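You operate a simulated robot arm through the tools that you are given. There is no shell and no other tool. Be economical: measure what you need, move in short steps, check, and stop when the job is done.

The job below is to be done with a simulated robot arm. You get a single attempt, and the scene is never put back.

## Task
Clamp the lot 7 dumbbell piece in the jig and mark its gauge lines.
Fine: clamp shut before the print, open after it; ink the marker first; one print, within 4 mm of the middle; marker back, shut the ink lid; the others stay unmarked. Set down upright: orange marker.

The check looks at the end state, three seconds after you hand in, the way a careful person would. Anything else that was tipped, shoved, dropped, spilled or broken makes it a failure. Lids that push on must go on centred and level and be pressed home; caps that screw on are set level and turned clockwise until they are tight.

## Robot
A 7-joint arm with a two-finger parallel gripper, fixed in place. Base frame: the origin is at the foot of the arm, x ahead of it, y to its left, z up; the work surface is at about z = 0.85. Lengths are in m, angles in degrees, forces in N, time in s.
With the tool pointing down near the work surface it reaches from about 0.24 to 0.68 m from the base axis. Its first joint turns from -66.0 to 66.0 degrees. Payload 2.4 kg.
The tool frame sits at the grasp point between the pads (the TCP): z along the fingers, y along the line on which they close. The tips reach 0.03 m beyond it. Largest opening 0.094 m; finger width 0.028, thickness 0.01; the body of the gripper, 0.05 by 0.096 m, starts 0.055 m behind the TCP.
Orientation is told as [roll, pitch, yaw] about the base's x, y, z axes, in that order, counted from this pose: with the fingers straight down and closing along the base's y, the tool's x points along the base's -x, its y along +y and its z along -z.

## Interface
- The arm moves only by the tool drive_tool. Its argument "increments" is a list of rows, each a list of 3 entries, a list of its own where there are three numbers: the shift along the base's x, y, z in units of 30 mm (1.0 is 30 mm), then the turn, a rotation vector about the base's x, y, z in units of 6 degrees (1.0 is 6 degrees), then the finger opening in m, from 0 to 0.094. In form: [[[tx, ty, tz], [rx, ry, rz], grip], ...]. A call has 1 to 10 rows; each row shifts and turns the commanded pose from where the row before left it. A call with a number of a shift or a turn outside -1 to 1 is refused whole. A row lasts 0.2 s, in which the tool goes at most 0.05 m and 8.6 degrees; a call with a longer step from one row to the next is refused whole, and so is a gripper value outside its range. Where a pose cannot be reached the arm comes as near as it can. A force on the tool above 90 N (or 10 N above the force at the start of the call, whichever is more), or a blocked arm, ends the call early, and 0.2 s more pass. Each finger travels about 0.153 m/s and halts on what it meets, pressing with about 21 N; the grip force reading is that of the motor and also rises with nothing between the fingers. The clock runs only during rows and for 0.2 s after the last one: add rows that do not move to give the fingers time. The reply holds the time, the measured pose of the TCP, the force on the tool along the base axes, the opening and the grip force, in the units named above and with some noise, with the torque about the TCP (base axes, N m) and any sound that the robot's microphone picked up.
- Cameras (640 x 400 px; columns grow to the right, rows downward): "scene" is fixed at [0.0385, 0.4605, 1.4721]; the picture's right is [-0.82, -0.58, 0.00], its down [-0.23, 0.33, -0.91] and it looks along [0.53, -0.75, -0.41] (base axes); focal length 242 px, centre (320, 200). "wrist" rides on the gripper at [0.076, 0.014, -0.102] in the tool frame; the picture's right is [-0.18, 0.98, 0.00], its down [-0.75, -0.14, -0.64] and it looks along [-0.63, -0.12, 0.77] (tool axes); focal length 243 px, centre (320, 200).
- get_image(camera): a new picture of that camera. No time passes.
- measure_at(camera, pixels): for up to 12 pixels [column, row] of the newest picture of that camera ("zoom" is the newest enlarged one), the place [x, y, z] in the base frame of the surface seen there, good to about 0.002 m, but the place of the scene camera against the robot may be out by one fixed shift of up to 0.012 m in any direction. No time passes.
- zoom(camera, box): a new picture of the part [left, top, right, bottom] of that camera's present view, enlarged. No time passes.
- close_job(): hands the job in; it is judged then, once.

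Work in short steps. Measure before you move; look again where a grasp or a placing could have gone wrong, and mend it. You have 80 turns and 46 pictures in all, those below and enlarged ones among them. Open the gripper and draw the arm clear of the work before you hand the job in, unless the task says otherwise; then end with one line.

The tools are called after ">>>" by a JSON object that holds its "fn" and its "kwargs". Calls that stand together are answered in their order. drive_tool: Moves the arm, as the interface text tells. Its arguments: {"type":"object","properties":{"increments":{"type":"array","items":{"type":"array"}}},"required":["increments"]} The other tools are called the same way: get_image (camera) takes a picture; measure_at (camera, pixels) gives the place of the surface under pixels of a picture; zoom (camera, box) takes an enlarged picture of a part of a camera's view; close_job () hands the job in.

At the start:

```text
time: 0.0
ee_pos: [0.4117, 0.0067, 1.3289]
tool_rot: [0.1, -0.1, 0.0]
force: [0.1, 0.0, 0.7]
wrist_torque: [-0.02, -0.02, -0.02]
opening: 0.0939
finger_force: 0.1
```

scene: 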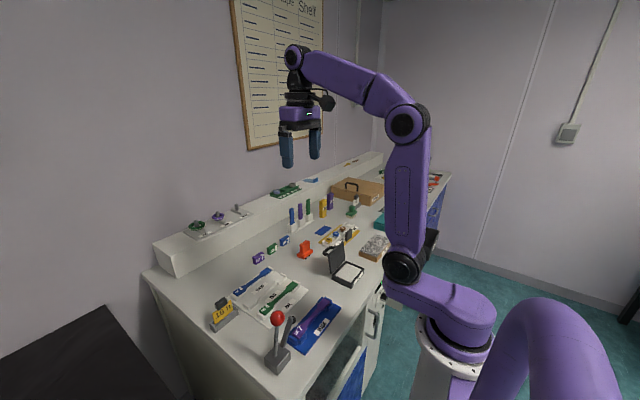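
wrist: 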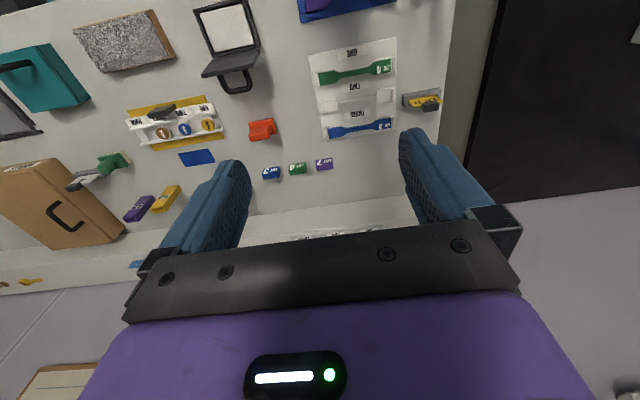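

The scene picture shows the jig (blue base, purple piece) near (315,325), tray with dumbbells at (270,295), ink pad at (345,268) and an orange marker at (305,250). I zoom in to read the labels.

>>> {"fn": "zoom", "kwargs": {"camera": "scene", "box": [190, 250, 370, 380]}}

>>> {"fn": "zoom", "kwargs": {"camera": "wrist", "box": [190, 0, 460, 180]}}

>>> {"fn": "zoom", "kwargs": {"camera": "scene", "box": [240, 170, 400, 280]}}

```text
3.08 times, centred on (280, 315) of scene
```

zoom: 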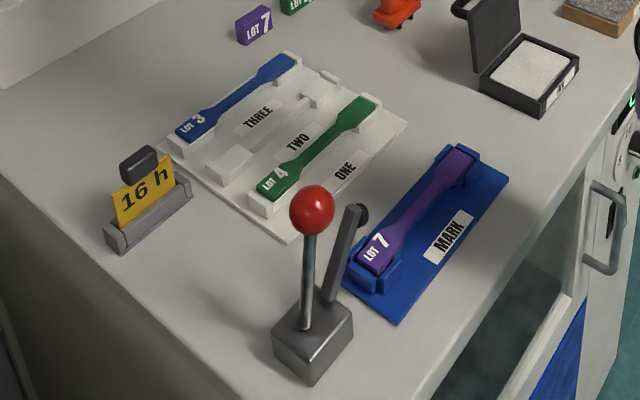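

```text
2.22 times, centred on (325, 90) of wrist
```

zoom: 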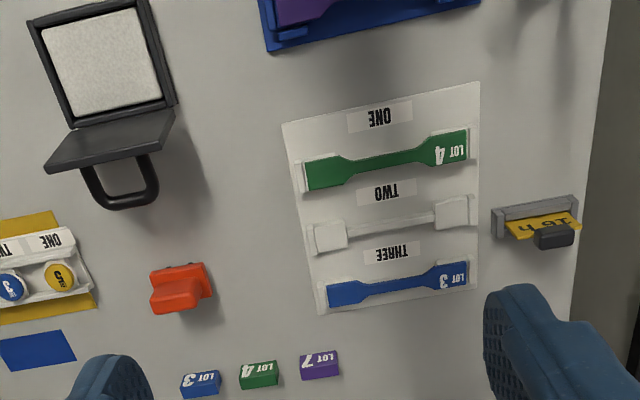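

```text
3.64 times, centred on (320, 225) of scene
```

zoom: 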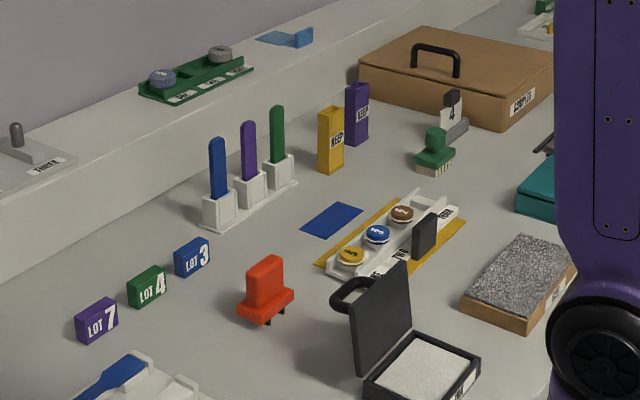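

The lot 7 piece seems already to lie in the MARK jig. I measure the main items in both cameras to find the shift.

>>> {"fn": "measure_at", "kwargs": {"camera": "wrist", "pixels": [[262, 128], [270, 172], [324, 164], [228, 30], [232, 78], [354, 72], [360, 128], [420, 100], [345, 5], [300, 60], [252, 135], [272, 133]]}}

>>> {"fn": "measure_at", "kwargs": {"camera": "scene", "pixels": [[278, 317], [303, 242], [310, 255], [347, 272], [258, 258], [278, 365], [268, 350], [316, 318], [325, 304], [302, 331], [292, 322], [335, 262]]}}

```text
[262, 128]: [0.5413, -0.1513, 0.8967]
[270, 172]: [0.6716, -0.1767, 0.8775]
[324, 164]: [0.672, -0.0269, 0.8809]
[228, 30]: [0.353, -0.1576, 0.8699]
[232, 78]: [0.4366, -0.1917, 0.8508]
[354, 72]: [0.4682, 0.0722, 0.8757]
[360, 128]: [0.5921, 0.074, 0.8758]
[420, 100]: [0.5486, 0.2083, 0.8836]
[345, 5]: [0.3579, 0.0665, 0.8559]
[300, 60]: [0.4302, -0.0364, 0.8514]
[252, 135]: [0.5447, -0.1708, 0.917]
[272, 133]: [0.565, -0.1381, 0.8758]
```

```text
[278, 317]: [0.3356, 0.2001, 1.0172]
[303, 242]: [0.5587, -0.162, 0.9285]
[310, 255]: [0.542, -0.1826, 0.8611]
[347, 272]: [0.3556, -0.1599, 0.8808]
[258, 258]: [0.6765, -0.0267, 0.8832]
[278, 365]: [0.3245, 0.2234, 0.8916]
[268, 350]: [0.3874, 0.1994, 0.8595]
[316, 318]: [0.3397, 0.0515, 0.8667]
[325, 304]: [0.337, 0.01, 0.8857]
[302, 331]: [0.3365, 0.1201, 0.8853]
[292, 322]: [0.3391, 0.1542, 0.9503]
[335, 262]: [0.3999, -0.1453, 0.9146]
```

The jig is at about (0.34, 0.06) and the lever at (0.33, 0.21). I turn the wrist by +90° and come down over y≈-0.12 to look at the jig and lever from close by.

>>> {"fn": "drive_tool", "kwargs": {"increments": [[[-0.18, -0.29, -0.4], [0, 0, 1], 0.094], [[-0.18, -0.29, -0.4], [0, 0, 1], 0.094], [[-0.18, -0.29, -0.4], [0, 0, 1], 0.094], [[-0.18, -0.29, -0.4], [0, 0, 1], 0.094], [[-0.18, -0.29, -0.4], [0, 0, 1], 0.094], [[-0.18, -0.29, -0.4], [0, 0, 1], 0.094], [[-0.18, -0.29, -0.4], [0, 0, 1], 0.094], [[-0.18, -0.29, -0.4], [0, 0, 1], 0.094]]}}

>>> {"fn": "drive_tool", "kwargs": {"increments": [[[-0.18, -0.29, -0.4], [0, 0, 1], 0.094], [[-0.18, -0.29, -0.4], [0, 0, 1], 0.094], [[-0.18, -0.29, -0.4], [0, 0, 1], 0.094], [[-0.18, -0.29, -0.4], [0, 0, 1], 0.094], [[-0.18, -0.29, -0.4], [0, 0, 1], 0.094], [[-0.18, -0.29, -0.4], [0, 0, 1], 0.094], [[-0.18, -0.29, -0.4], [0, 0, 1], 0.094]]}}

>>> {"fn": "get_image", "kwargs": {"camera": "wrist"}}

```text
time: 1.8
ee_pos: [0.369, -0.0623, 1.2341]
tool_rot: [0.0, 0.1, 48.2]
force: [0.1, 0.5, 0.4]
wrist_torque: [-0.03, -0.03, 0.01]
opening: 0.0941
finger_force: 0.0
```

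```text
time: 3.4
ee_pos: [0.332, -0.1238, 1.1475]
tool_rot: [0.0, -0.1, 90.2]
force: [-0.9, -0.8, -0.1]
wrist_torque: [0.0, 0.0, 0.02]
opening: 0.094
finger_force: 0.1
```

```text
40 pictures are left
```

wrist: 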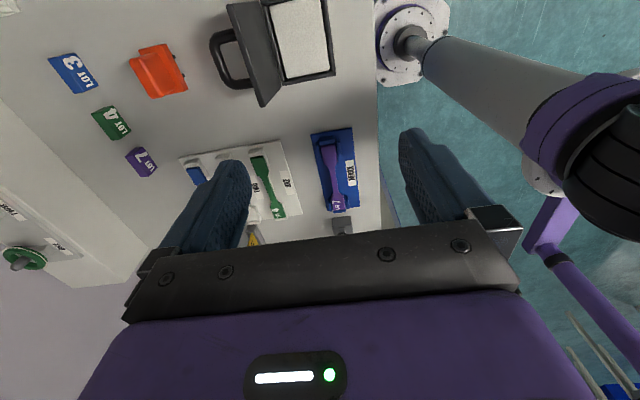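

The jig is at (335,170) and the marker at (158,70). I enlarge both, plus a tight look at the lever in the scene view.

>>> {"fn": "zoom", "kwargs": {"camera": "wrist", "box": [240, 110, 400, 240]}}

>>> {"fn": "zoom", "kwargs": {"camera": "wrist", "box": [110, 0, 350, 120]}}

>>> {"fn": "zoom", "kwargs": {"camera": "scene", "box": [255, 285, 355, 385]}}

>>> {"fn": "measure_at", "kwargs": {"camera": "wrist", "pixels": [[325, 142], [332, 170], [337, 205], [316, 135], [350, 130], [325, 212], [358, 207], [350, 172], [342, 228], [345, 148], [322, 170], [343, 170]]}}

```text
3.08 times, centred on (320, 175) of wrist
```

zoom: 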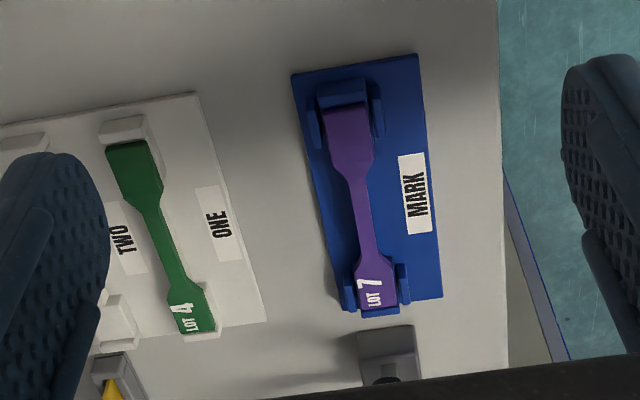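

```text
2.67 times, centred on (230, 60) of wrist
```

zoom: 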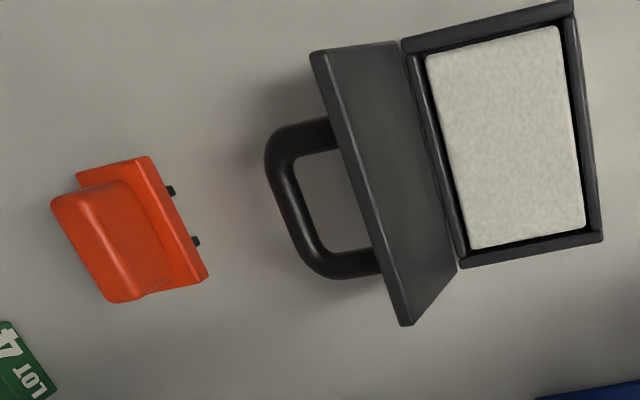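

```text
4.00 times, centred on (305, 335) of scene
```

zoom: 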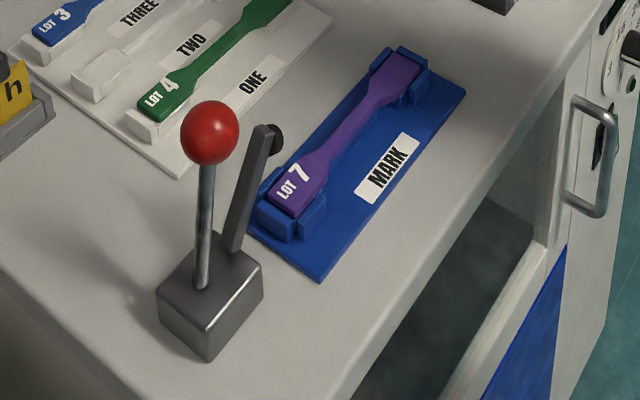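

```text
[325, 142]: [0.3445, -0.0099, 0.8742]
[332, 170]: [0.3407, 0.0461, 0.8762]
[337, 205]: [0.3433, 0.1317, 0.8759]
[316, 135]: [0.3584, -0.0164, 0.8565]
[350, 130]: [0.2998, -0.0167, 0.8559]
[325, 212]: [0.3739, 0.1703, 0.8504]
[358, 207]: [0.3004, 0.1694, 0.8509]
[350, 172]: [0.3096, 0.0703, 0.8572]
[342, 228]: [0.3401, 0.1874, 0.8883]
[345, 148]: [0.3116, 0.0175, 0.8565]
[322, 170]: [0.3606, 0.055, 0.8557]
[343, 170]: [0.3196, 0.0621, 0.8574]
```

Jig and piece lie along y at x≈0.342; the toggle clamp stands at y≈0.2 with an upright red-ball handle and a raised arm. I measure the lever's geometry and the marker and pad details.

>>> {"fn": "measure_at", "kwargs": {"camera": "scene", "pixels": [[277.5, 318], [276.5, 335], [275.2, 353], [290.5, 317.5], [287, 332], [283.5, 346], [294.5, 320], [277, 368], [295, 352], [267, 355], [281, 363], [293, 331.5]]}}

>>> {"fn": "measure_at", "kwargs": {"camera": "wrist", "pixels": [[133, 63], [150, 48], [153, 98], [165, 88], [154, 72], [167, 60], [183, 88], [174, 72], [184, 90], [272, 20], [305, 40], [325, 75]]}}

>>> {"fn": "measure_at", "kwargs": {"camera": "wrist", "pixels": [[214, 60], [222, 75], [237, 83], [235, 15], [262, 103], [246, 40], [271, 8], [318, 3], [328, 73], [288, 80], [281, 78], [331, 60]]}}

```text
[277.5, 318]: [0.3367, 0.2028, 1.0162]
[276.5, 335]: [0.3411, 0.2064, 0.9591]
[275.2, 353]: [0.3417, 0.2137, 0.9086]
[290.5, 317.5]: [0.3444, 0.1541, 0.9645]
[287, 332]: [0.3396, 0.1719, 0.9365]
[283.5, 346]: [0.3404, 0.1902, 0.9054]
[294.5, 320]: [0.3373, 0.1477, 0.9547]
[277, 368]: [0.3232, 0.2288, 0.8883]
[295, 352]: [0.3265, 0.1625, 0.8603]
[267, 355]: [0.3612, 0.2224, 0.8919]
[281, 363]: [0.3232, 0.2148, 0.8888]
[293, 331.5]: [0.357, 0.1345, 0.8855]
```

```text
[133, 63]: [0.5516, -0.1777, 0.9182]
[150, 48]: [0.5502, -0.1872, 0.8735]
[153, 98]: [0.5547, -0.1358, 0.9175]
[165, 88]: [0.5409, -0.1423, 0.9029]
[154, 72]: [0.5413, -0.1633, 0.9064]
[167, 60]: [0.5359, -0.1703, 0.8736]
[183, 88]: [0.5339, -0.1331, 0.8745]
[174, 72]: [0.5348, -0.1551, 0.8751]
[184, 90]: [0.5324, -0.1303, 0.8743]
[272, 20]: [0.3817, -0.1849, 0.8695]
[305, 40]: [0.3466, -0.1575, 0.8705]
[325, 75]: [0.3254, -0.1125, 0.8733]
```

```text
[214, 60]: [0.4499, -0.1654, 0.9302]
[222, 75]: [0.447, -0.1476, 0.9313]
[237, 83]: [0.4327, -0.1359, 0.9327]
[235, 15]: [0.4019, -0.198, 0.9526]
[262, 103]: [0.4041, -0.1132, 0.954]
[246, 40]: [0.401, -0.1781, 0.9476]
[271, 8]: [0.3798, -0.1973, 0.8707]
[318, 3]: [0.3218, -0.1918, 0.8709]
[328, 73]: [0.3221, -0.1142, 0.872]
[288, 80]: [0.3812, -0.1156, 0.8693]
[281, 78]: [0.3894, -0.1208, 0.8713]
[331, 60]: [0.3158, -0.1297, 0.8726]
```

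The scene camera reads about 10 mm too high; the ball centre is at about (0.343, 0.197, 0.995). I move above it with the fingers closing along x.

>>> {"fn": "drive_tool", "kwargs": {"increments": [[[0.03, 1, 0], [0, 0, 0], 0.094], [[0.03, 1, 0], [0, 0, 0], 0.094], [[0.03, 1, 0], [0, 0, 0], 0.094], [[0.03, 1, 0], [0, 0, 0], 0.094], [[0.03, 1, 0], [0, 0, 0], 0.094], [[0.03, 1, 0], [0, 0, 0], 0.094], [[0.03, 1, 0], [0, 0, 0], 0.094], [[0.03, 1, 0], [0, 0, 0], 0.094], [[0.03, 1, 0], [0, 0, 0], 0.094], [[0.03, 1, -0.5], [0, 0, 0], 0.094]]}}

>>> {"fn": "drive_tool", "kwargs": {"increments": [[[0, 0.7, -0.8], [0, 0, 0], 0.094], [[0, 0, -0.3], [0, 0, 0], 0.094]]}}

>>> {"fn": "get_image", "kwargs": {"camera": "wrist"}}

```text
time: 5.6
ee_pos: [0.3414, 0.1786, 1.1365]
tool_rot: [-0.1, 0.0, 90.0]
force: [-0.2, -1.1, 0.4]
wrist_torque: [-0.01, -0.02, 0.0]
opening: 0.0938
finger_force: 0.1
```

```text
time: 6.2
ee_pos: [0.3389, 0.2018, 1.1015]
tool_rot: [0.0, 0.0, 90.1]
force: [-0.3, -0.1, -0.2]
wrist_torque: [0.0, -0.02, 0.03]
opening: 0.0938
finger_force: 0.0
```

```text
36 pictures are left
```

wrist: 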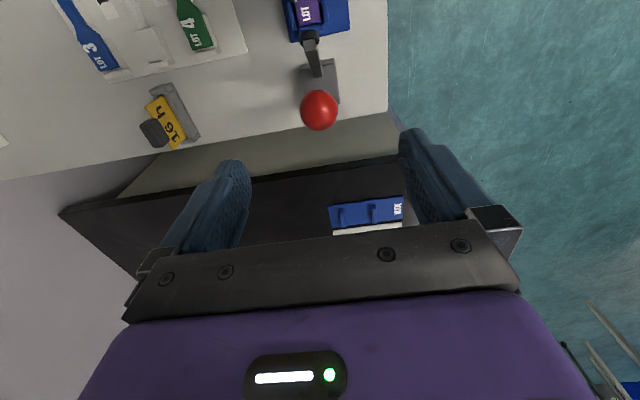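

The ball shows at (318,110), in front of and below the fingers. I measure it, the arm tip and the block.

>>> {"fn": "measure_at", "kwargs": {"camera": "wrist", "pixels": [[318, 110], [304, 110], [334, 110], [318, 93], [318, 127], [310, 40], [317, 70], [310, 33], [332, 65], [336, 95], [306, 12], [310, 55]]}}

```text
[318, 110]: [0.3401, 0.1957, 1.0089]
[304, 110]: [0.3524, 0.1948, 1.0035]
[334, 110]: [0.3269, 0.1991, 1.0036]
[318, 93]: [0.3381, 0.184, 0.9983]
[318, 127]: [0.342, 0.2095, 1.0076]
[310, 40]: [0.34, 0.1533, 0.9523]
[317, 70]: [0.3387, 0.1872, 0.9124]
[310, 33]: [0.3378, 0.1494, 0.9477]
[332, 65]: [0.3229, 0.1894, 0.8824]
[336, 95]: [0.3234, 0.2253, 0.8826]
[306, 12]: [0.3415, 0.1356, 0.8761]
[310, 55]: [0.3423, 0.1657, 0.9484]
```

Ball centre is about (0.340, 0.199, 0.994). I descend around it and close lightly onto it.

>>> {"fn": "drive_tool", "kwargs": {"increments": [[[0, -0.1, -0.9], [0, 0, 0], 0.094], [[0, 0, -0.9], [0, 0, 0], 0.094], [[0, 0, -0.9], [0, 0, 0], 0.094], [[0, 0, -0.9], [0, 0, 0], 0.08], [[0, 0, 0], [0, 0, 0], 0.05], [[0, 0, 0], [0, 0, 0], 0.028], [[0, 0, 0], [0, 0, 0], 0.022], [[0, 0, 0], [0, 0, 0], 0.022]]}}

>>> {"fn": "get_image", "kwargs": {"camera": "wrist"}}

```text
time: 8.0
ee_pos: [0.3398, 0.1958, 0.9931]
tool_rot: [0.0, 0.0, 90.0]
force: [5.7, 1.0, -15.2]
wrist_torque: [-0.18, -0.07, -0.05]
opening: 0.0346
finger_force: 45.1
```

```text
35 pictures are left
```

wrist: 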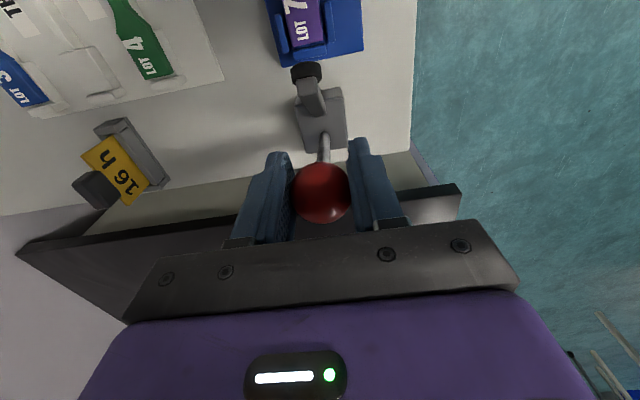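

The ball is held (opening 0.0346). I try a small pull towards -y (towards the jig) and watch the force.

>>> {"fn": "drive_tool", "kwargs": {"increments": [[[0, -0.2, -0.02], [0, 0, 0], 0.03], [[0, -0.2, -0.03], [0, 0, 0], 0.03], [[0, -0.2, -0.04], [0, 0, 0], 0.03]]}}

>>> {"fn": "get_image", "kwargs": {"camera": "wrist"}}

```text
time: 8.8
ee_pos: [0.34, 0.1923, 0.9933]
tool_rot: [-1.0, -1.2, 90.8]
force: [-9.2, 82.5, -17.2]
wrist_torque: [-0.12, 0.08, -0.05]
opening: 0.0347
finger_force: 44.7
```

```text
34 pictures are left
```

wrist: 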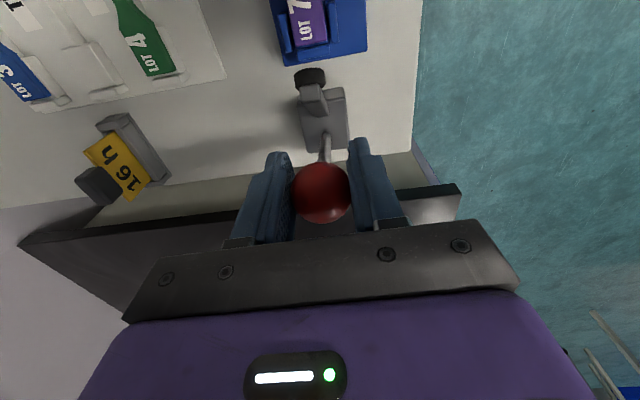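

A stop: 82 N with no movement, so the handle closes the other way. I go back and on towards +y.

>>> {"fn": "drive_tool", "kwargs": {"increments": [[[0, 0.2, 0.03], [0, 0, 0], 0.03], [[0, 0.2, 0.03], [0, 0, 0], 0.03], [[0, 0.2, 0.03], [0, 0, 0], 0.03], [[0, 0.2, 0.0], [0, 0, 0], 0.03], [[0, 0.2, 0.0], [0, 0, 0], 0.03], [[0, 0.2, 0], [0, 0, 0], 0.03]]}}

>>> {"fn": "get_image", "kwargs": {"camera": "wrist"}}

```text
time: 10.2
ee_pos: [0.3397, 0.2098, 0.9921]
tool_rot: [0.2, 0.3, 89.9]
force: [5.9, -14.7, -0.7]
wrist_torque: [-1.26, 0.06, -0.04]
opening: 0.0328
finger_force: 45.4
```

```text
33 pictures are left
```

wrist: 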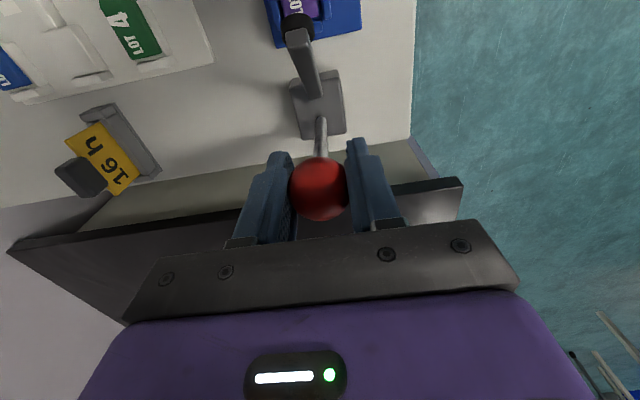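

The arm goes down as the handle goes +y. I follow the arc further.

>>> {"fn": "drive_tool", "kwargs": {"increments": [[[0, 0.25, -0.02], [0, 0, 0], 0.03], [[0, 0.25, -0.04], [0, 0, 0], 0.03], [[0, 0.25, -0.06], [0, 0, 0], 0.03], [[0, 0.25, -0.07], [0, 0, 0], 0.03]]}}

>>> {"fn": "get_image", "kwargs": {"camera": "wrist"}}

```text
time: 11.2
ee_pos: [0.3399, 0.2439, 0.9872]
tool_rot: [-0.2, -0.2, 90.0]
force: [12.9, -7.8, 15.7]
wrist_torque: [-1.11, 0.01, 0.07]
opening: 0.0329
finger_force: 45.0
```

```text
32 pictures are left
```

wrist: 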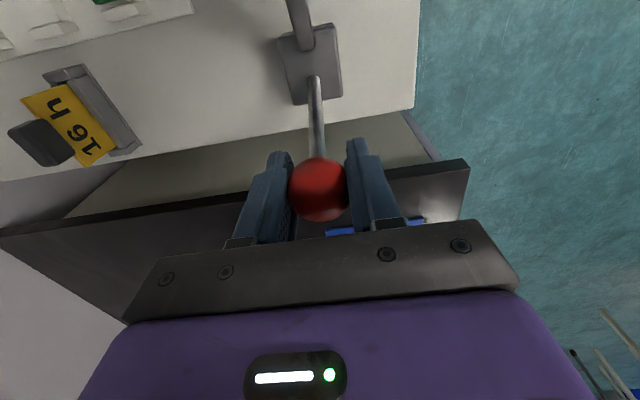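

Still moving freely. I continue along the arc in small steps.

>>> {"fn": "drive_tool", "kwargs": {"increments": [[[0, 0.25, -0.08], [0, 0, 0], 0.03], [[0, 0.25, -0.1], [0, 0, 0], 0.03], [[0, 0.25, -0.13], [0, 0, 0], 0.03], [[0, 0.25, -0.16], [0, 0, 0], 0.03]]}}

>>> {"fn": "get_image", "kwargs": {"camera": "scene"}}

```text
time: 12.2
ee_pos: [0.3392, 0.2748, 0.9712]
tool_rot: [0.0, 0.1, 90.1]
force: [13.6, -7.1, 9.6]
wrist_torque: [-1.14, 0.13, 0.07]
opening: 0.0332
finger_force: 45.6
```

```text
31 pictures are left
```

scene: 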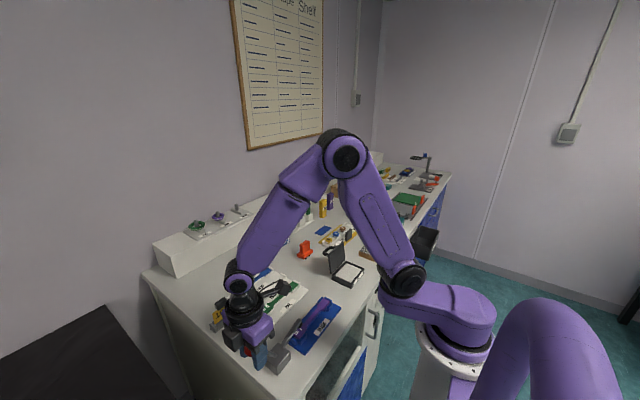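

The arm is not down on the piece yet. I continue another ~20° of arc.

>>> {"fn": "drive_tool", "kwargs": {"increments": [[[0, 0.25, -0.18], [0, 0, 0], 0.03], [[0, 0.25, -0.22], [0, 0, 0], 0.03], [[0, 0.22, -0.25], [0, 0, 0], 0.03], [[0, 0.2, -0.28], [0, 0, 0], 0.03]]}}

>>> {"fn": "zoom", "kwargs": {"camera": "scene", "box": [220, 270, 360, 390]}}

```text
time: 13.2
ee_pos: [0.3403, 0.3025, 0.9443]
tool_rot: [0.0, -0.1, 90.0]
force: [-0.5, -6.1, 18.6]
wrist_torque: [-0.66, 0.01, 0.08]
opening: 0.0329
finger_force: 44.8
```

```text
3.33 times, centred on (290, 330) of scene
```

zoom: 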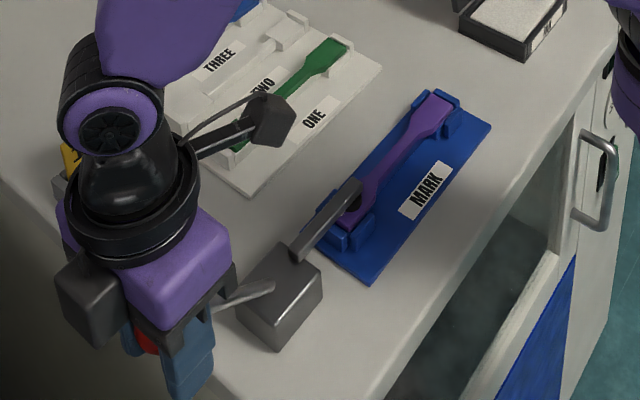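

The clamp pad is nearly on the piece. I push on a bit until a stop or a sound.

>>> {"fn": "drive_tool", "kwargs": {"increments": [[[0, 0.12, -0.25], [0, 0, 0], 0.03], [[0, 0.1, -0.27], [0, 0, 0], 0.03], [[0, 0.1, -0.3], [0, 0, 0], 0.03]]}}

>>> {"fn": "zoom", "kwargs": {"camera": "scene", "box": [220, 270, 360, 390]}}

```text
time: 14.0
ee_pos: [0.3402, 0.3122, 0.9203]
tool_rot: [-0.1, -0.2, 89.9]
force: [9.3, -4.1, 9.9]
wrist_torque: [0.09, 0.29, 0.12]
opening: 0.0376
finger_force: 44.5
```

```text
3.33 times, centred on (290, 330) of scene
```

zoom: 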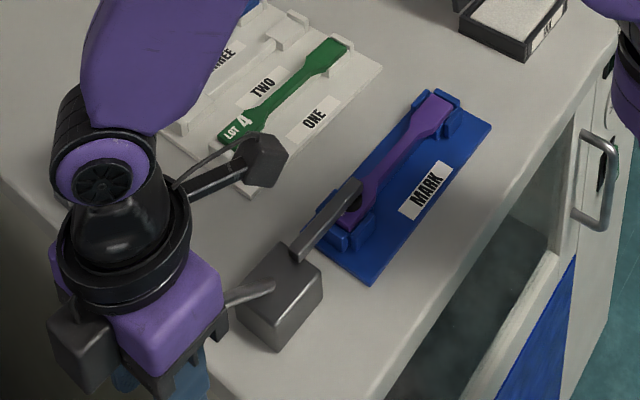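

The arm tip didn't change (350,190) and the opening grew to 0.0376, so I look at the ball in the fingers.

>>> {"fn": "get_image", "kwargs": {"camera": "wrist"}}

```text
28 pictures are left
```

wrist: 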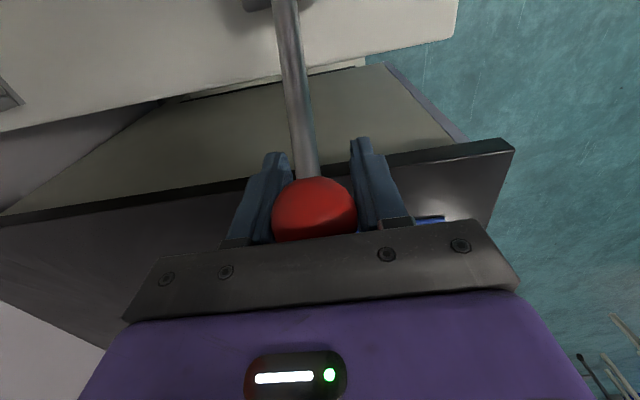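

The ball slid up between the fingers, so the handle may be at its end. I measure the ball, rod and clamp arm.

>>> {"fn": "measure_at", "kwargs": {"camera": "wrist", "pixels": [[315, 205], [303, 165], [295, 100], [285, 30]]}}

>>> {"fn": "measure_at", "kwargs": {"camera": "zoom", "pixels": [[352, 187], [325, 218], [298, 252], [352, 205], [347, 215], [290, 330], [240, 290]]}}

```text
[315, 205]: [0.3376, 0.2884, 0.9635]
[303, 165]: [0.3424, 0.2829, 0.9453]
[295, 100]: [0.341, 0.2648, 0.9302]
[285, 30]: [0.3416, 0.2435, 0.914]
```

```text
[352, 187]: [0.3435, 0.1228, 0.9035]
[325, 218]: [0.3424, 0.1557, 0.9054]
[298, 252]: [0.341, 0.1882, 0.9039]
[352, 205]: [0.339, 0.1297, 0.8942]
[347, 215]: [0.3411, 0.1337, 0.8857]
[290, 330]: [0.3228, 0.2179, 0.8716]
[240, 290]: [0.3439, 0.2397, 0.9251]
```

The arm lies level at z≈0.895 with its pad on the piece (z≈0.876): the clamp is shut. I open and lift straight up, then check that it stays.

>>> {"fn": "drive_tool", "kwargs": {"increments": [[[0, 0, 0], [0, 0, 0], 0.06], [[0, 0, 0], [0, 0, 0], 0.094], [[0, 0, 0.5], [0, 0, 0], 0.094], [[0, 0, 1], [0, 0, 0], 0.094], [[0, 0, 1], [0, 0, 0], 0.094], [[0, 0, 1], [0, 0, 0], 0.094], [[0, -1, 1], [0, 0, 0], 0.094], [[0, -1, 1], [0, 0, 0], 0.094], [[0, -1, 0], [0, 0, 0], 0.094], [[0, -1, 0], [0, 0, 0], 0.094]]}}

>>> {"fn": "drive_tool", "kwargs": {"increments": [[[0, -1, 0], [0, 0, 0], 0.094], [[0, -1, 0], [0, 0, 0], 0.094], [[0, -1, 0], [0, 0, 0], 0.094], [[0, -1, 0], [0, 0, 0], 0.094], [[0, -1, 0], [0, 0, 0], 0.094]]}}

>>> {"fn": "get_image", "kwargs": {"camera": "wrist"}}

```text
time: 16.2
ee_pos: [0.3399, 0.1882, 1.0848]
tool_rot: [0.0, 0.0, 90.0]
force: [-0.3, 0.1, 0.3]
wrist_torque: [0.01, 0.02, -0.02]
opening: 0.0939
finger_force: 0.0
```

```text
time: 17.4
ee_pos: [0.3414, 0.0378, 1.085]
tool_rot: [0.0, -0.1, 90.0]
force: [0.1, -0.1, -0.4]
wrist_torque: [0.01, -0.03, -0.02]
opening: 0.0939
finger_force: 0.1
```

```text
27 pictures are left
```

wrist: 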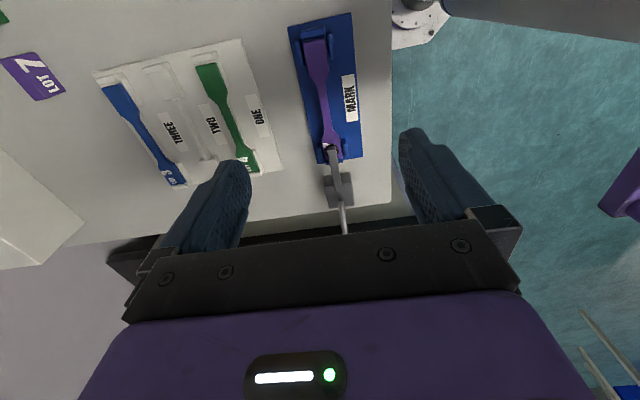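

The clamp stays shut. I enlarge the jig to measure the ends of the piece and the clamp arm.

>>> {"fn": "zoom", "kwargs": {"camera": "wrist", "box": [270, 0, 390, 220]}}

>>> {"fn": "measure_at", "kwargs": {"camera": "wrist", "pixels": [[314, 36], [318, 40], [318, 58], [320, 72], [323, 95], [326, 115], [330, 132], [332, 150], [330, 158], [341, 157], [310, 42], [326, 40]]}}

```text
1.82 times, centred on (330, 110) of wrist
```

zoom: 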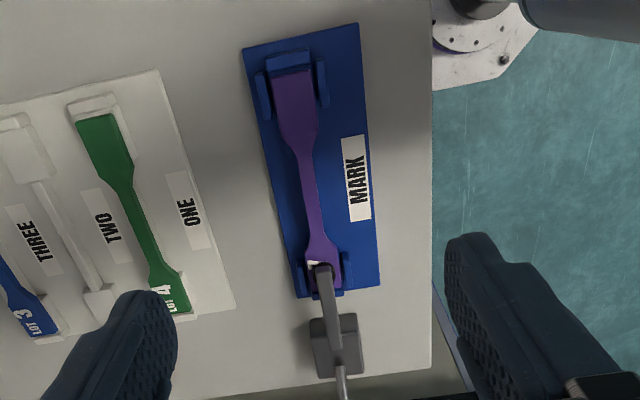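

```text
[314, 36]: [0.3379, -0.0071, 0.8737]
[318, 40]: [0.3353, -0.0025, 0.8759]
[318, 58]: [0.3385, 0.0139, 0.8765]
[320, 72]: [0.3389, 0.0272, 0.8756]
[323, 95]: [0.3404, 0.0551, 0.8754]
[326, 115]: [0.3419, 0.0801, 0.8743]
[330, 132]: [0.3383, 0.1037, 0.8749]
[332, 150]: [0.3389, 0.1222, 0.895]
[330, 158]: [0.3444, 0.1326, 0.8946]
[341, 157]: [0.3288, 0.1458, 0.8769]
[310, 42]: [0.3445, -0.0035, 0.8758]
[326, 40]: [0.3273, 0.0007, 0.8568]
```

I need the piece's two ends precisely, so I zoom into each end.

>>> {"fn": "zoom", "kwargs": {"camera": "wrist", "box": [280, 5, 360, 55]}}

>>> {"fn": "measure_at", "kwargs": {"camera": "zoom", "pixels": [[270, 255], [272, 270], [275, 285], [268, 235], [235, 270], [320, 260], [200, 275], [285, 330]]}}

>>> {"fn": "zoom", "kwargs": {"camera": "wrist", "box": [295, 120, 375, 170]}}

```text
8.00 times, centred on (320, 30) of wrist
```

zoom: 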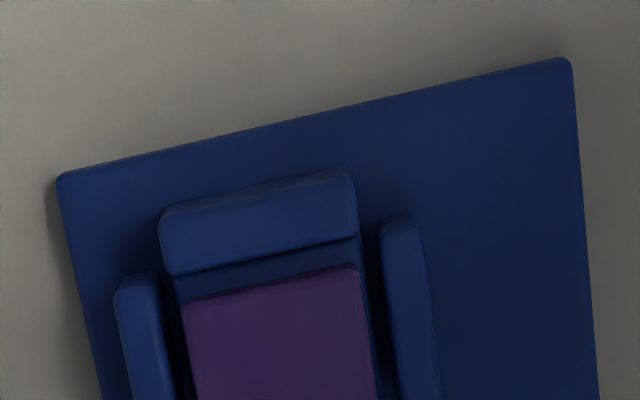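

```text
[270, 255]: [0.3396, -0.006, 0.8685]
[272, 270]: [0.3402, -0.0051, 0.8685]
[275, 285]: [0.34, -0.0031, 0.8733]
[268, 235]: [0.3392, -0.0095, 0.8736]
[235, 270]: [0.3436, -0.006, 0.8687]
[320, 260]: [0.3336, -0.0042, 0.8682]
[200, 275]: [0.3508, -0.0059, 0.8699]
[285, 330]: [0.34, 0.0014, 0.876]
```

```text
8.00 times, centred on (335, 145) of wrist
```

zoom: 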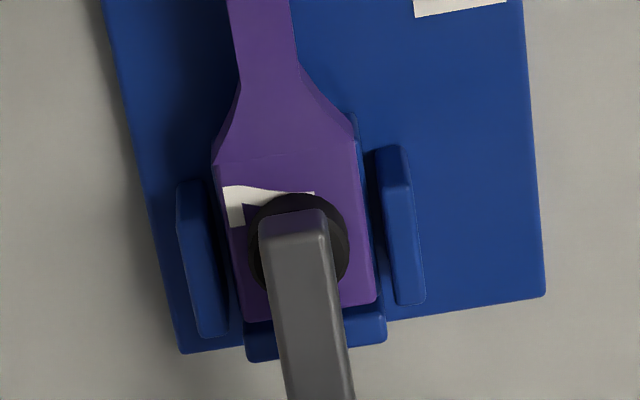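

Now the other end of the piece at zoom (355,302)/(250,318), the flare corners, and the waist.

>>> {"fn": "measure_at", "kwargs": {"camera": "zoom", "pixels": [[357, 295], [357, 301], [357, 307], [255, 312], [365, 320], [265, 345], [239, 85], [298, 65], [215, 158], [354, 135], [160, 352], [530, 295]]}}

```text
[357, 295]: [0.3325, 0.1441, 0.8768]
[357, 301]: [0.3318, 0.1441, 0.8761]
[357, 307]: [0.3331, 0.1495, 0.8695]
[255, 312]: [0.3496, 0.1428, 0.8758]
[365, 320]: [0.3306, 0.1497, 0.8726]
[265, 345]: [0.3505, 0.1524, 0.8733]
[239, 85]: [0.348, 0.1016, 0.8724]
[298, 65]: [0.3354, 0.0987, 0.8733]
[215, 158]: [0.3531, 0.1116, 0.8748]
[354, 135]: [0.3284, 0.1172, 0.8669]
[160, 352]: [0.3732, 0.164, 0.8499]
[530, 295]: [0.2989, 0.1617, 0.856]
```

The middle of the piece is at (0.3405, 0.071), top z≈0.876. Next I move over the orange marker (about (0.552, -0.157)) to see it from close up.

>>> {"fn": "drive_tool", "kwargs": {"increments": [[[0.88, -1, 0], [0, 0, 0], 0.094], [[0.88, -1, 0], [0, 0, 0], 0.094], [[0.88, -1, 0], [0, 0, 0], 0.094], [[0.88, -1, 0], [0, 0, 0], 0.094], [[0.88, -1, 0], [0, 0, 0], 0.094], [[0.88, -1, 0], [0, 0, 0], 0.094], [[0.88, -1, 0], [0, 0, 0], 0.094], [[0.88, -0.5, 0], [0, 0, 0], 0.094]]}}

>>> {"fn": "get_image", "kwargs": {"camera": "wrist"}}

```text
time: 19.2
ee_pos: [0.5537, -0.1841, 1.0868]
tool_rot: [0.1, 0.1, 90.1]
force: [0.1, -0.6, -0.2]
wrist_torque: [0.02, 0.02, 0.02]
opening: 0.0939
finger_force: 0.0
```

```text
23 pictures are left
```

wrist: 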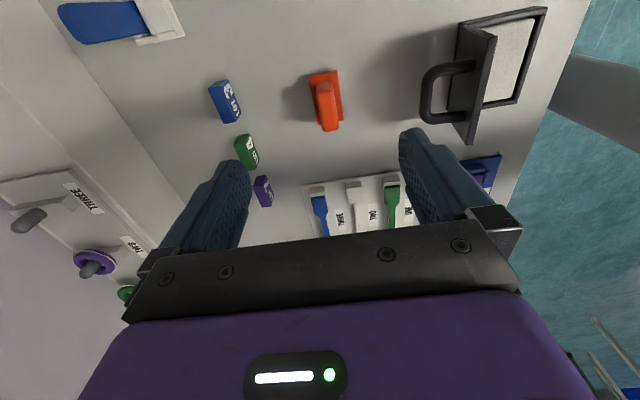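

The marker shows at (326,100); I enlarge it and measure its base and handle edges.

>>> {"fn": "zoom", "kwargs": {"camera": "wrist", "box": [286, 60, 366, 140]}}

>>> {"fn": "measure_at", "kwargs": {"camera": "wrist", "pixels": [[312, 76], [336, 71], [341, 105], [321, 84], [333, 84], [325, 129], [337, 122], [325, 95], [330, 110], [338, 90], [318, 90], [327, 84]]}}

```text
5.00 times, centred on (326, 100) of wrist
```

zoom: 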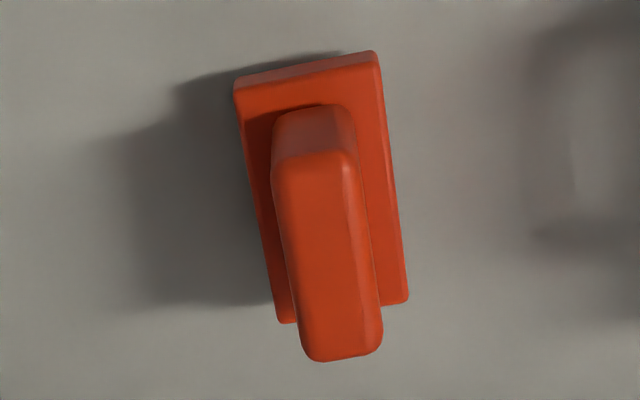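

```text
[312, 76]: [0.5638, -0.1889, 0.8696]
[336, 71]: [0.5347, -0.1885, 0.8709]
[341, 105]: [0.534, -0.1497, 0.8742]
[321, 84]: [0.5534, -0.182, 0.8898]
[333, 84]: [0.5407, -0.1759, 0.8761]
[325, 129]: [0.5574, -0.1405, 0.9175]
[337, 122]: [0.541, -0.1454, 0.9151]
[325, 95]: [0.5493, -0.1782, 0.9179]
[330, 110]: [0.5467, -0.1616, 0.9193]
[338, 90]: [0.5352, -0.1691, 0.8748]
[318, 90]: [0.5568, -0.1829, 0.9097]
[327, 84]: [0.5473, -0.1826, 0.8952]
```

Handle centre is at (0.549, -0.159), top z 0.919, base top 0.875, aligned with the axes. I go down around it to TCP z≈0.910.

>>> {"fn": "drive_tool", "kwargs": {"increments": [[[-0.16, 0.84, -0.8], [0, 0, 0], 0.08], [[0, 0, -1], [0, 0, 0], 0.07], [[0, 0, -1], [0, 0, 0], 0.07], [[0, 0, -1], [0, 0, 0], 0.06], [[0, 0, -0.8], [0, 0, 0], 0.05]]}}

>>> {"fn": "get_image", "kwargs": {"camera": "wrist"}}

```text
time: 20.4
ee_pos: [0.5493, -0.1605, 0.949]
tool_rot: [0.0, 0.0, 89.9]
force: [0.1, -0.7, -0.5]
wrist_torque: [-0.03, 0.01, 0.0]
opening: 0.0497
finger_force: 0.1
```

```text
21 pictures are left
```

wrist: 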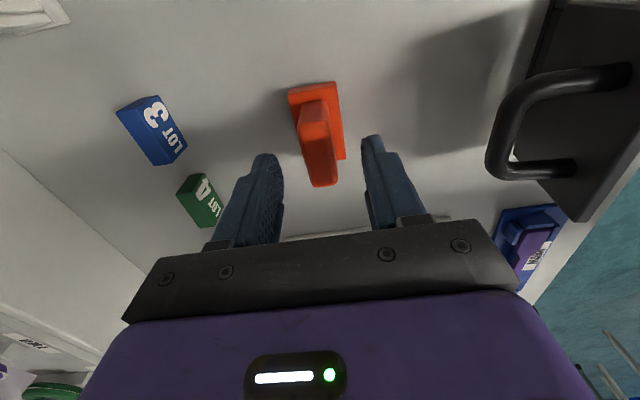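

The handle at (318,145) is centred between the fingers. I re-measure its ends from here before going the last 39 mm.

>>> {"fn": "measure_at", "kwargs": {"camera": "wrist", "pixels": [[312, 104], [318, 125], [322, 180], [324, 184], [300, 92], [335, 84], [342, 155], [304, 120], [308, 125], [330, 125]]}}

>>> {"fn": "drive_tool", "kwargs": {"increments": [[[0, 0.03, -0.65], [0, 0, 0], 0.05], [[0, 0, -0.62], [0, 0, 0], 0.05], [[0, 0, 0], [0, 0, 0], 0.03], [[0, 0, 0], [0, 0, 0], 0.012], [[0, 0, 0], [0, 0, 0], 0.01]]}}

```text
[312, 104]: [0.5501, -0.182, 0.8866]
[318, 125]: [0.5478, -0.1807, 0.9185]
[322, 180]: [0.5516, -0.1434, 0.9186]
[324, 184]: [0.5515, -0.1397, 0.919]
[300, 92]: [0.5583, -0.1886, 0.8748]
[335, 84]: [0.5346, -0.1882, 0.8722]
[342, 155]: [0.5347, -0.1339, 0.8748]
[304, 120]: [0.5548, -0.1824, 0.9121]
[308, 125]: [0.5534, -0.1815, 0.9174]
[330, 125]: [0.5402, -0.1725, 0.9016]
```

```text
time: 21.6
ee_pos: [0.5482, -0.1585, 0.911]
tool_rot: [0.0, 0.1, 90.1]
force: [0.7, 0.2, -0.5]
wrist_torque: [-0.02, -0.03, 0.0]
opening: 0.024
finger_force: 21.1
```

Held (opening 0.024). I lift it to z≈1.05 and look at it from the scene camera.

>>> {"fn": "drive_tool", "kwargs": {"increments": [[[0, 0, 0.3], [0, 0, 0], 0.01], [[0, 0, 0.9], [0, 0, 0], 0.01], [[0, 0, 1], [0, 0, 0], 0.01], [[0, 0, 1], [0, 0, 0], 0.01], [[0, 0, 1], [0, 0, 0], 0.01], [[0, 0, 0.5], [0, 0, 0], 0.01]]}}

>>> {"fn": "zoom", "kwargs": {"camera": "scene", "box": [270, 170, 350, 270]}}

```text
time: 23.0
ee_pos: [0.5457, -0.1598, 1.0502]
tool_rot: [0.0, 0.0, 90.0]
force: [0.4, -0.3, -0.9]
wrist_torque: [0.02, -0.01, 0.02]
opening: 0.0242
finger_force: 21.2
```

```text
4.00 times, centred on (310, 220) of scene
```

zoom: 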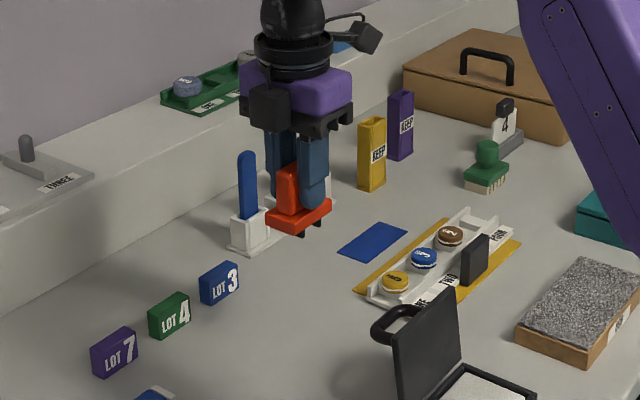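

The marker hangs straight with two feet at zoom (302,234) and (318,223). I measure feet and base corners relative to the TCP.

>>> {"fn": "measure_at", "kwargs": {"camera": "zoom", "pixels": [[302, 234], [303, 236], [317, 222], [319, 224], [297, 228], [329, 204], [268, 220], [297, 222], [329, 200]]}}

>>> {"fn": "drive_tool", "kwargs": {"increments": [[[-0.98, 0.02, 0], [0, 0, 0], 0.01], [[-0.98, 0.02, 0], [0, 0, 0], 0.01], [[-0.98, 0.02, 0], [0, 0, 0], 0.01], [[-0.98, 0.02, 0], [0, 0, 0], 0.01], [[-0.98, 0.02, 0], [0, 0, 0], 0.01], [[-0.98, 0.02, 0], [0, 0, 0], 0.01], [[-0.7, 0.02, 0], [0, 0, 0], 0.01], [[0, 0, -0.8], [0, 0, 0], 0.01], [[0, 0, -0.8], [0, 0, 0], 0.01], [[0, 0, -0.8], [0, 0, 0], 0.01]]}}

>>> {"fn": "get_image", "kwargs": {"camera": "wrist"}}

>>> {"fn": "zoom", "kwargs": {"camera": "scene", "box": [300, 200, 400, 300]}}

```text
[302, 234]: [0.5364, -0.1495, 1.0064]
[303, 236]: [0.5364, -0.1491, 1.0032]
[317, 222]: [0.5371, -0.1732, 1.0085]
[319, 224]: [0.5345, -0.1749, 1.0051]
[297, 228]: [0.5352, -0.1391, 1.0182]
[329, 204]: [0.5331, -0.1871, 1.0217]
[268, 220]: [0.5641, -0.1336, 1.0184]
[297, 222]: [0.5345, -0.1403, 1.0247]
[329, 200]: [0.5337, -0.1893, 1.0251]
```

```text
time: 25.2
ee_pos: [0.3502, -0.1513, 0.9785]
tool_rot: [0.0, 0.0, 90.0]
force: [0.7, -0.1, -1.9]
wrist_torque: [-0.02, 0.0, -0.01]
opening: 0.0236
finger_force: 20.7
```

```text
19 pictures are left
```

wrist: 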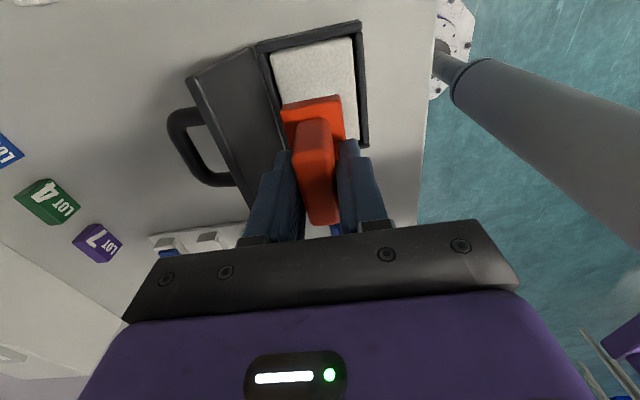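

```text
4.00 times, centred on (350, 250) of scene
```

zoom: 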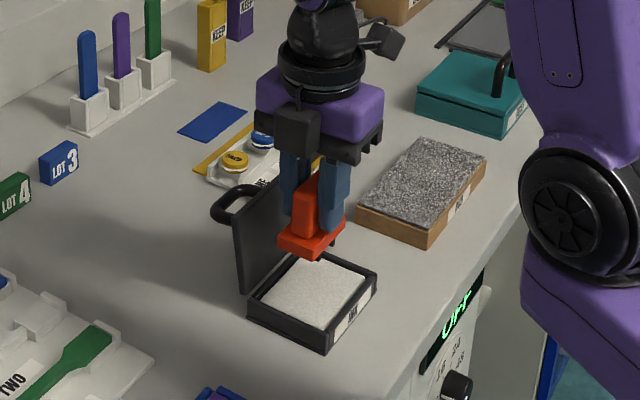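

The marker is over the pad. I go down to just above it, then press in small steps.

>>> {"fn": "drive_tool", "kwargs": {"increments": [[[0, -0.1, -0.7], [0, 0, 0], 0.01], [[0, 0, -0.6], [0, 0, 0], 0.01], [[0, 0, -0.1], [0, 0, 0], 0.01], [[0, 0, -0.1], [0, 0, 0], 0.01]]}}

>>> {"fn": "drive_tool", "kwargs": {"increments": [[[0, 0, -0.07], [0, 0, 0], 0.01], [[0, 0, -0.07], [0, 0, 0], 0.01]]}}

```text
time: 26.2
ee_pos: [0.3501, -0.1568, 0.9343]
tool_rot: [-0.1, 0.0, 89.9]
force: [0.6, 0.1, -1.4]
wrist_torque: [-0.02, -0.02, -0.01]
opening: 0.0244
finger_force: 21.0
```

```text
time: 26.8
ee_pos: [0.3505, -0.1573, 0.9305]
tool_rot: [0.0, 0.0, 89.9]
force: [-0.1, -0.2, -0.7]
wrist_torque: [-0.02, 0.02, 0.03]
opening: 0.0243
finger_force: 20.4
```

No contact yet at z=0.9305; I keep going in 2 mm steps.

>>> {"fn": "drive_tool", "kwargs": {"increments": [[[0, 0, -0.07], [0, 0, 0], 0.01], [[0, 0, -0.07], [0, 0, 0], 0.01]]}}

```text
time: 27.4
ee_pos: [0.351, -0.158, 0.9257]
tool_rot: [-0.2, 0.1, 90.0]
force: [4.4, 0.8, 19.2]
wrist_torque: [-0.04, 0.0, -0.01]
opening: 0.024
finger_force: 21.4
```

Contact with 19 N. I hold for a moment, then lift to 1.05.

>>> {"fn": "drive_tool", "kwargs": {"increments": [[[0, 0, -0.02], [0, 0, 0], 0.01], [[0, 0, 0], [0, 0, 0], 0.01], [[0, 0, 0.3], [0, 0, 0], 0.01], [[0, 0, 0.8], [0, 0, 0], 0.01], [[0, 0, 1], [0, 0, 0], 0.01], [[0, 0, 1], [0, 0, 0], 0.01], [[0, 0, 0.8], [0, 0, 0], 0.01]]}}

>>> {"fn": "zoom", "kwargs": {"camera": "scene", "box": [300, 200, 400, 300]}}

```text
time: 29.0
ee_pos: [0.3504, -0.1559, 1.0423]
tool_rot: [0.1, 0.0, 90.0]
force: [0.6, 0.3, -1.1]
wrist_torque: [0.02, 0.03, -0.02]
opening: 0.0239
finger_force: 20.8
```

```text
4.00 times, centred on (350, 250) of scene
```

zoom: 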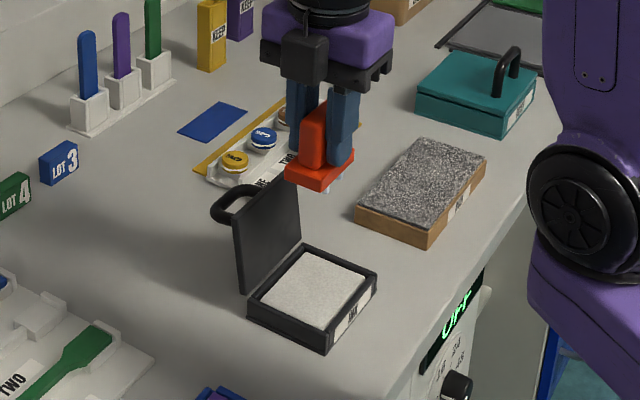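

The feet now show white ink. I move over the piece's middle to (0.3405, 0.072) and down to z≈0.955, then look.

>>> {"fn": "drive_tool", "kwargs": {"increments": [[[-0.04, 0.95, 0], [0, 0, 0], 0.01], [[-0.04, 0.95, 0], [0, 0, 0], 0.01], [[-0.04, 0.95, 0], [0, 0, 0], 0.01], [[-0.04, 0.95, 0], [0, 0, 0], 0.01], [[-0.04, 0.95, 0], [0, 0, 0], 0.01], [[-0.04, 0.95, 0], [0, 0, 0], 0.01], [[-0.04, 0.95, 0], [0, 0, 0], 0.01], [[-0.05, 0.95, -0.9], [0, 0, 0], 0.01], [[0, 0, -0.9], [0, 0, 0], 0.01], [[0, 0, -0.9], [0, 0, 0], 0.01]]}}

>>> {"fn": "get_image", "kwargs": {"camera": "wrist"}}

>>> {"fn": "zoom", "kwargs": {"camera": "scene", "box": [270, 260, 370, 350]}}

```text
time: 31.2
ee_pos: [0.3399, 0.0698, 0.9577]
tool_rot: [0.0, 0.1, 89.9]
force: [0.2, 0.3, -0.6]
wrist_torque: [-0.01, 0.01, -0.02]
opening: 0.024
finger_force: 20.6
```

```text
16 pictures are left
```

wrist: 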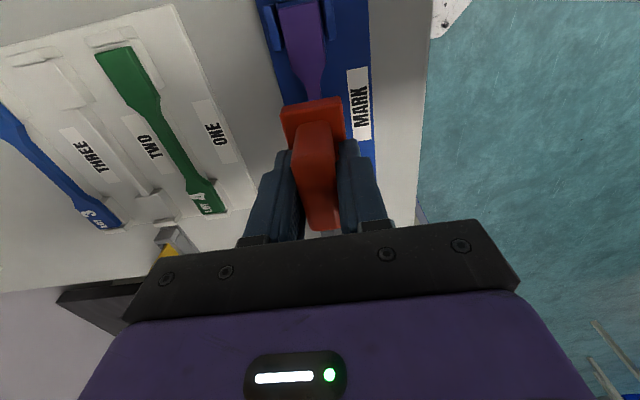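

```text
4.44 times, centred on (320, 305) of scene
```

zoom: 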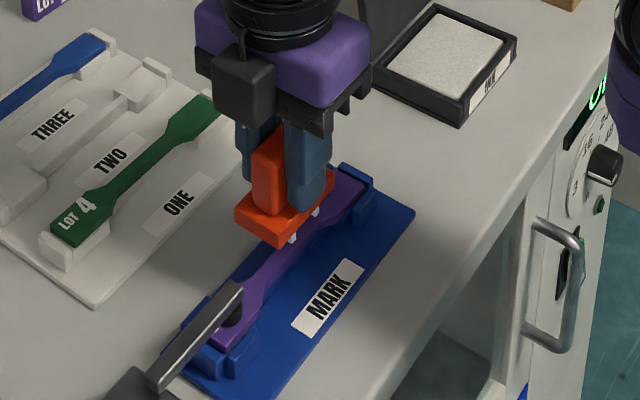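

White feet at zoom (292,238) and (315,212). I cross-check feet centre against the piece's ends in the same camera.

>>> {"fn": "measure_at", "kwargs": {"camera": "zoom", "pixels": [[292, 237], [293, 241], [315, 211], [316, 214], [350, 174], [360, 180], [364, 185], [215, 343], [222, 340], [212, 346], [273, 245], [330, 200]]}}

>>> {"fn": "measure_at", "kwargs": {"camera": "wrist", "pixels": [[284, 107], [340, 99], [298, 125], [320, 223], [322, 228], [300, 5], [346, 138]]}}

```text
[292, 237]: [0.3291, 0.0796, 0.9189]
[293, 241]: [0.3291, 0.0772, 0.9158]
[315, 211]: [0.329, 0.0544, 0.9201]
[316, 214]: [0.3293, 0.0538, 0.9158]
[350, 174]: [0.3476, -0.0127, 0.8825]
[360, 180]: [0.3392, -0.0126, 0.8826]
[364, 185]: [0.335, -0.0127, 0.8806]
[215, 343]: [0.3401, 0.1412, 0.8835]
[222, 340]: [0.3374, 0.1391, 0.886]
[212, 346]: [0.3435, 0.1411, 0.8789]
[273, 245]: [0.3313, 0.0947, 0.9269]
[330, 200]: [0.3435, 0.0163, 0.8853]
```

```text
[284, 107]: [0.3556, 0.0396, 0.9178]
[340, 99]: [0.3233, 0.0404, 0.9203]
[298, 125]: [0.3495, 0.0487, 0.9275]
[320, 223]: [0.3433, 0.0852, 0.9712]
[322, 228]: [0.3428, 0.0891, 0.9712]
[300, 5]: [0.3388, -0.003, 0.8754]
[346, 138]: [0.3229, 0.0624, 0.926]
```

Feet centre matches the piece's middle within ~1.5 mm; I correct +1.2 mm in y and press down gently.

>>> {"fn": "drive_tool", "kwargs": {"increments": [[[0.02, 0.04, -0.3], [0, 0, 0], 0.01], [[0, 0, -0.35], [0, 0, 0], 0.01], [[0, 0, 0], [0, 0, 0], 0.01]]}}

```text
time: 32.0
ee_pos: [0.3401, 0.0711, 0.9402]
tool_rot: [0.1, 0.0, 90.0]
force: [1.2, 0.2, -1.7]
wrist_torque: [0.01, 0.0, 0.02]
opening: 0.0243
finger_force: 21.1
```

Position (0.340, 0.071) is right on the middle; contact is expected at about z=0.932, so I step down by 2 mm steps.

>>> {"fn": "drive_tool", "kwargs": {"increments": [[[0, 0, -0.1], [0, 0, 0], 0.01], [[0, 0, -0.07], [0, 0, 0], 0.01], [[0, 0, -0.07], [0, 0, 0], 0.01], [[0, 0, -0.05], [0, 0, 0], 0.01]]}}

```text
time: 33.0
ee_pos: [0.3396, 0.0733, 0.932]
tool_rot: [0.0, 0.0, 90.0]
force: [0.4, -0.8, -1.2]
wrist_torque: [-0.01, 0.01, 0.0]
opening: 0.0242
finger_force: 21.2
```

No contact yet; y reads 0.073 (noise around 1–2 mm). Further steps.

>>> {"fn": "drive_tool", "kwargs": {"increments": [[[0, 0, -0.06], [0, 0, 0], 0.01], [[0, 0, -0.05], [0, 0, 0], 0.01]]}}

```text
time: 33.6
ee_pos: [0.34, 0.0717, 0.9283]
tool_rot: [0.0, -0.1, 90.0]
force: [-0.9, -0.2, 17.9]
wrist_torque: [-0.06, 0.03, -0.01]
opening: 0.0242
finger_force: 21.6
```

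Contact with 18 N, same as on the pad. I lift straight up and check the print.

>>> {"fn": "drive_tool", "kwargs": {"increments": [[[0, 0, 0], [0, 0, 0], 0.01], [[0, 0, 0.4], [0, 0, 0], 0.01], [[0, 0, 1], [0, 0, 0], 0.01], [[0, 0, 1], [0, 0, 0], 0.01], [[0, 0, 1], [0, 0, 0], 0.01], [[0, 0, 0.7], [0, 0, 0], 0.01], [[0, -1, 0], [0, 0, 0], 0.01], [[0, -1, 0], [0, 0, 0], 0.01], [[0, -1, 0], [0, 0, 0], 0.01]]}}

>>> {"fn": "zoom", "kwargs": {"camera": "scene", "box": [270, 280, 350, 350]}}

```text
time: 35.6
ee_pos: [0.3401, -0.0198, 1.0516]
tool_rot: [0.0, 0.0, 90.0]
force: [0.0, 0.0, -0.9]
wrist_torque: [-0.01, 0.01, -0.05]
opening: 0.024
finger_force: 21.1
```

```text
5.71 times, centred on (310, 315) of scene
```

zoom: 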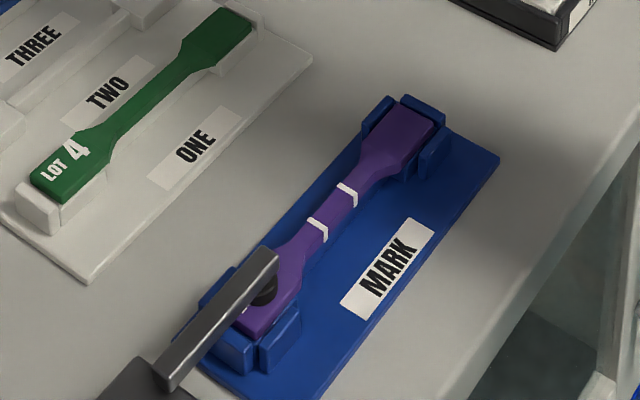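

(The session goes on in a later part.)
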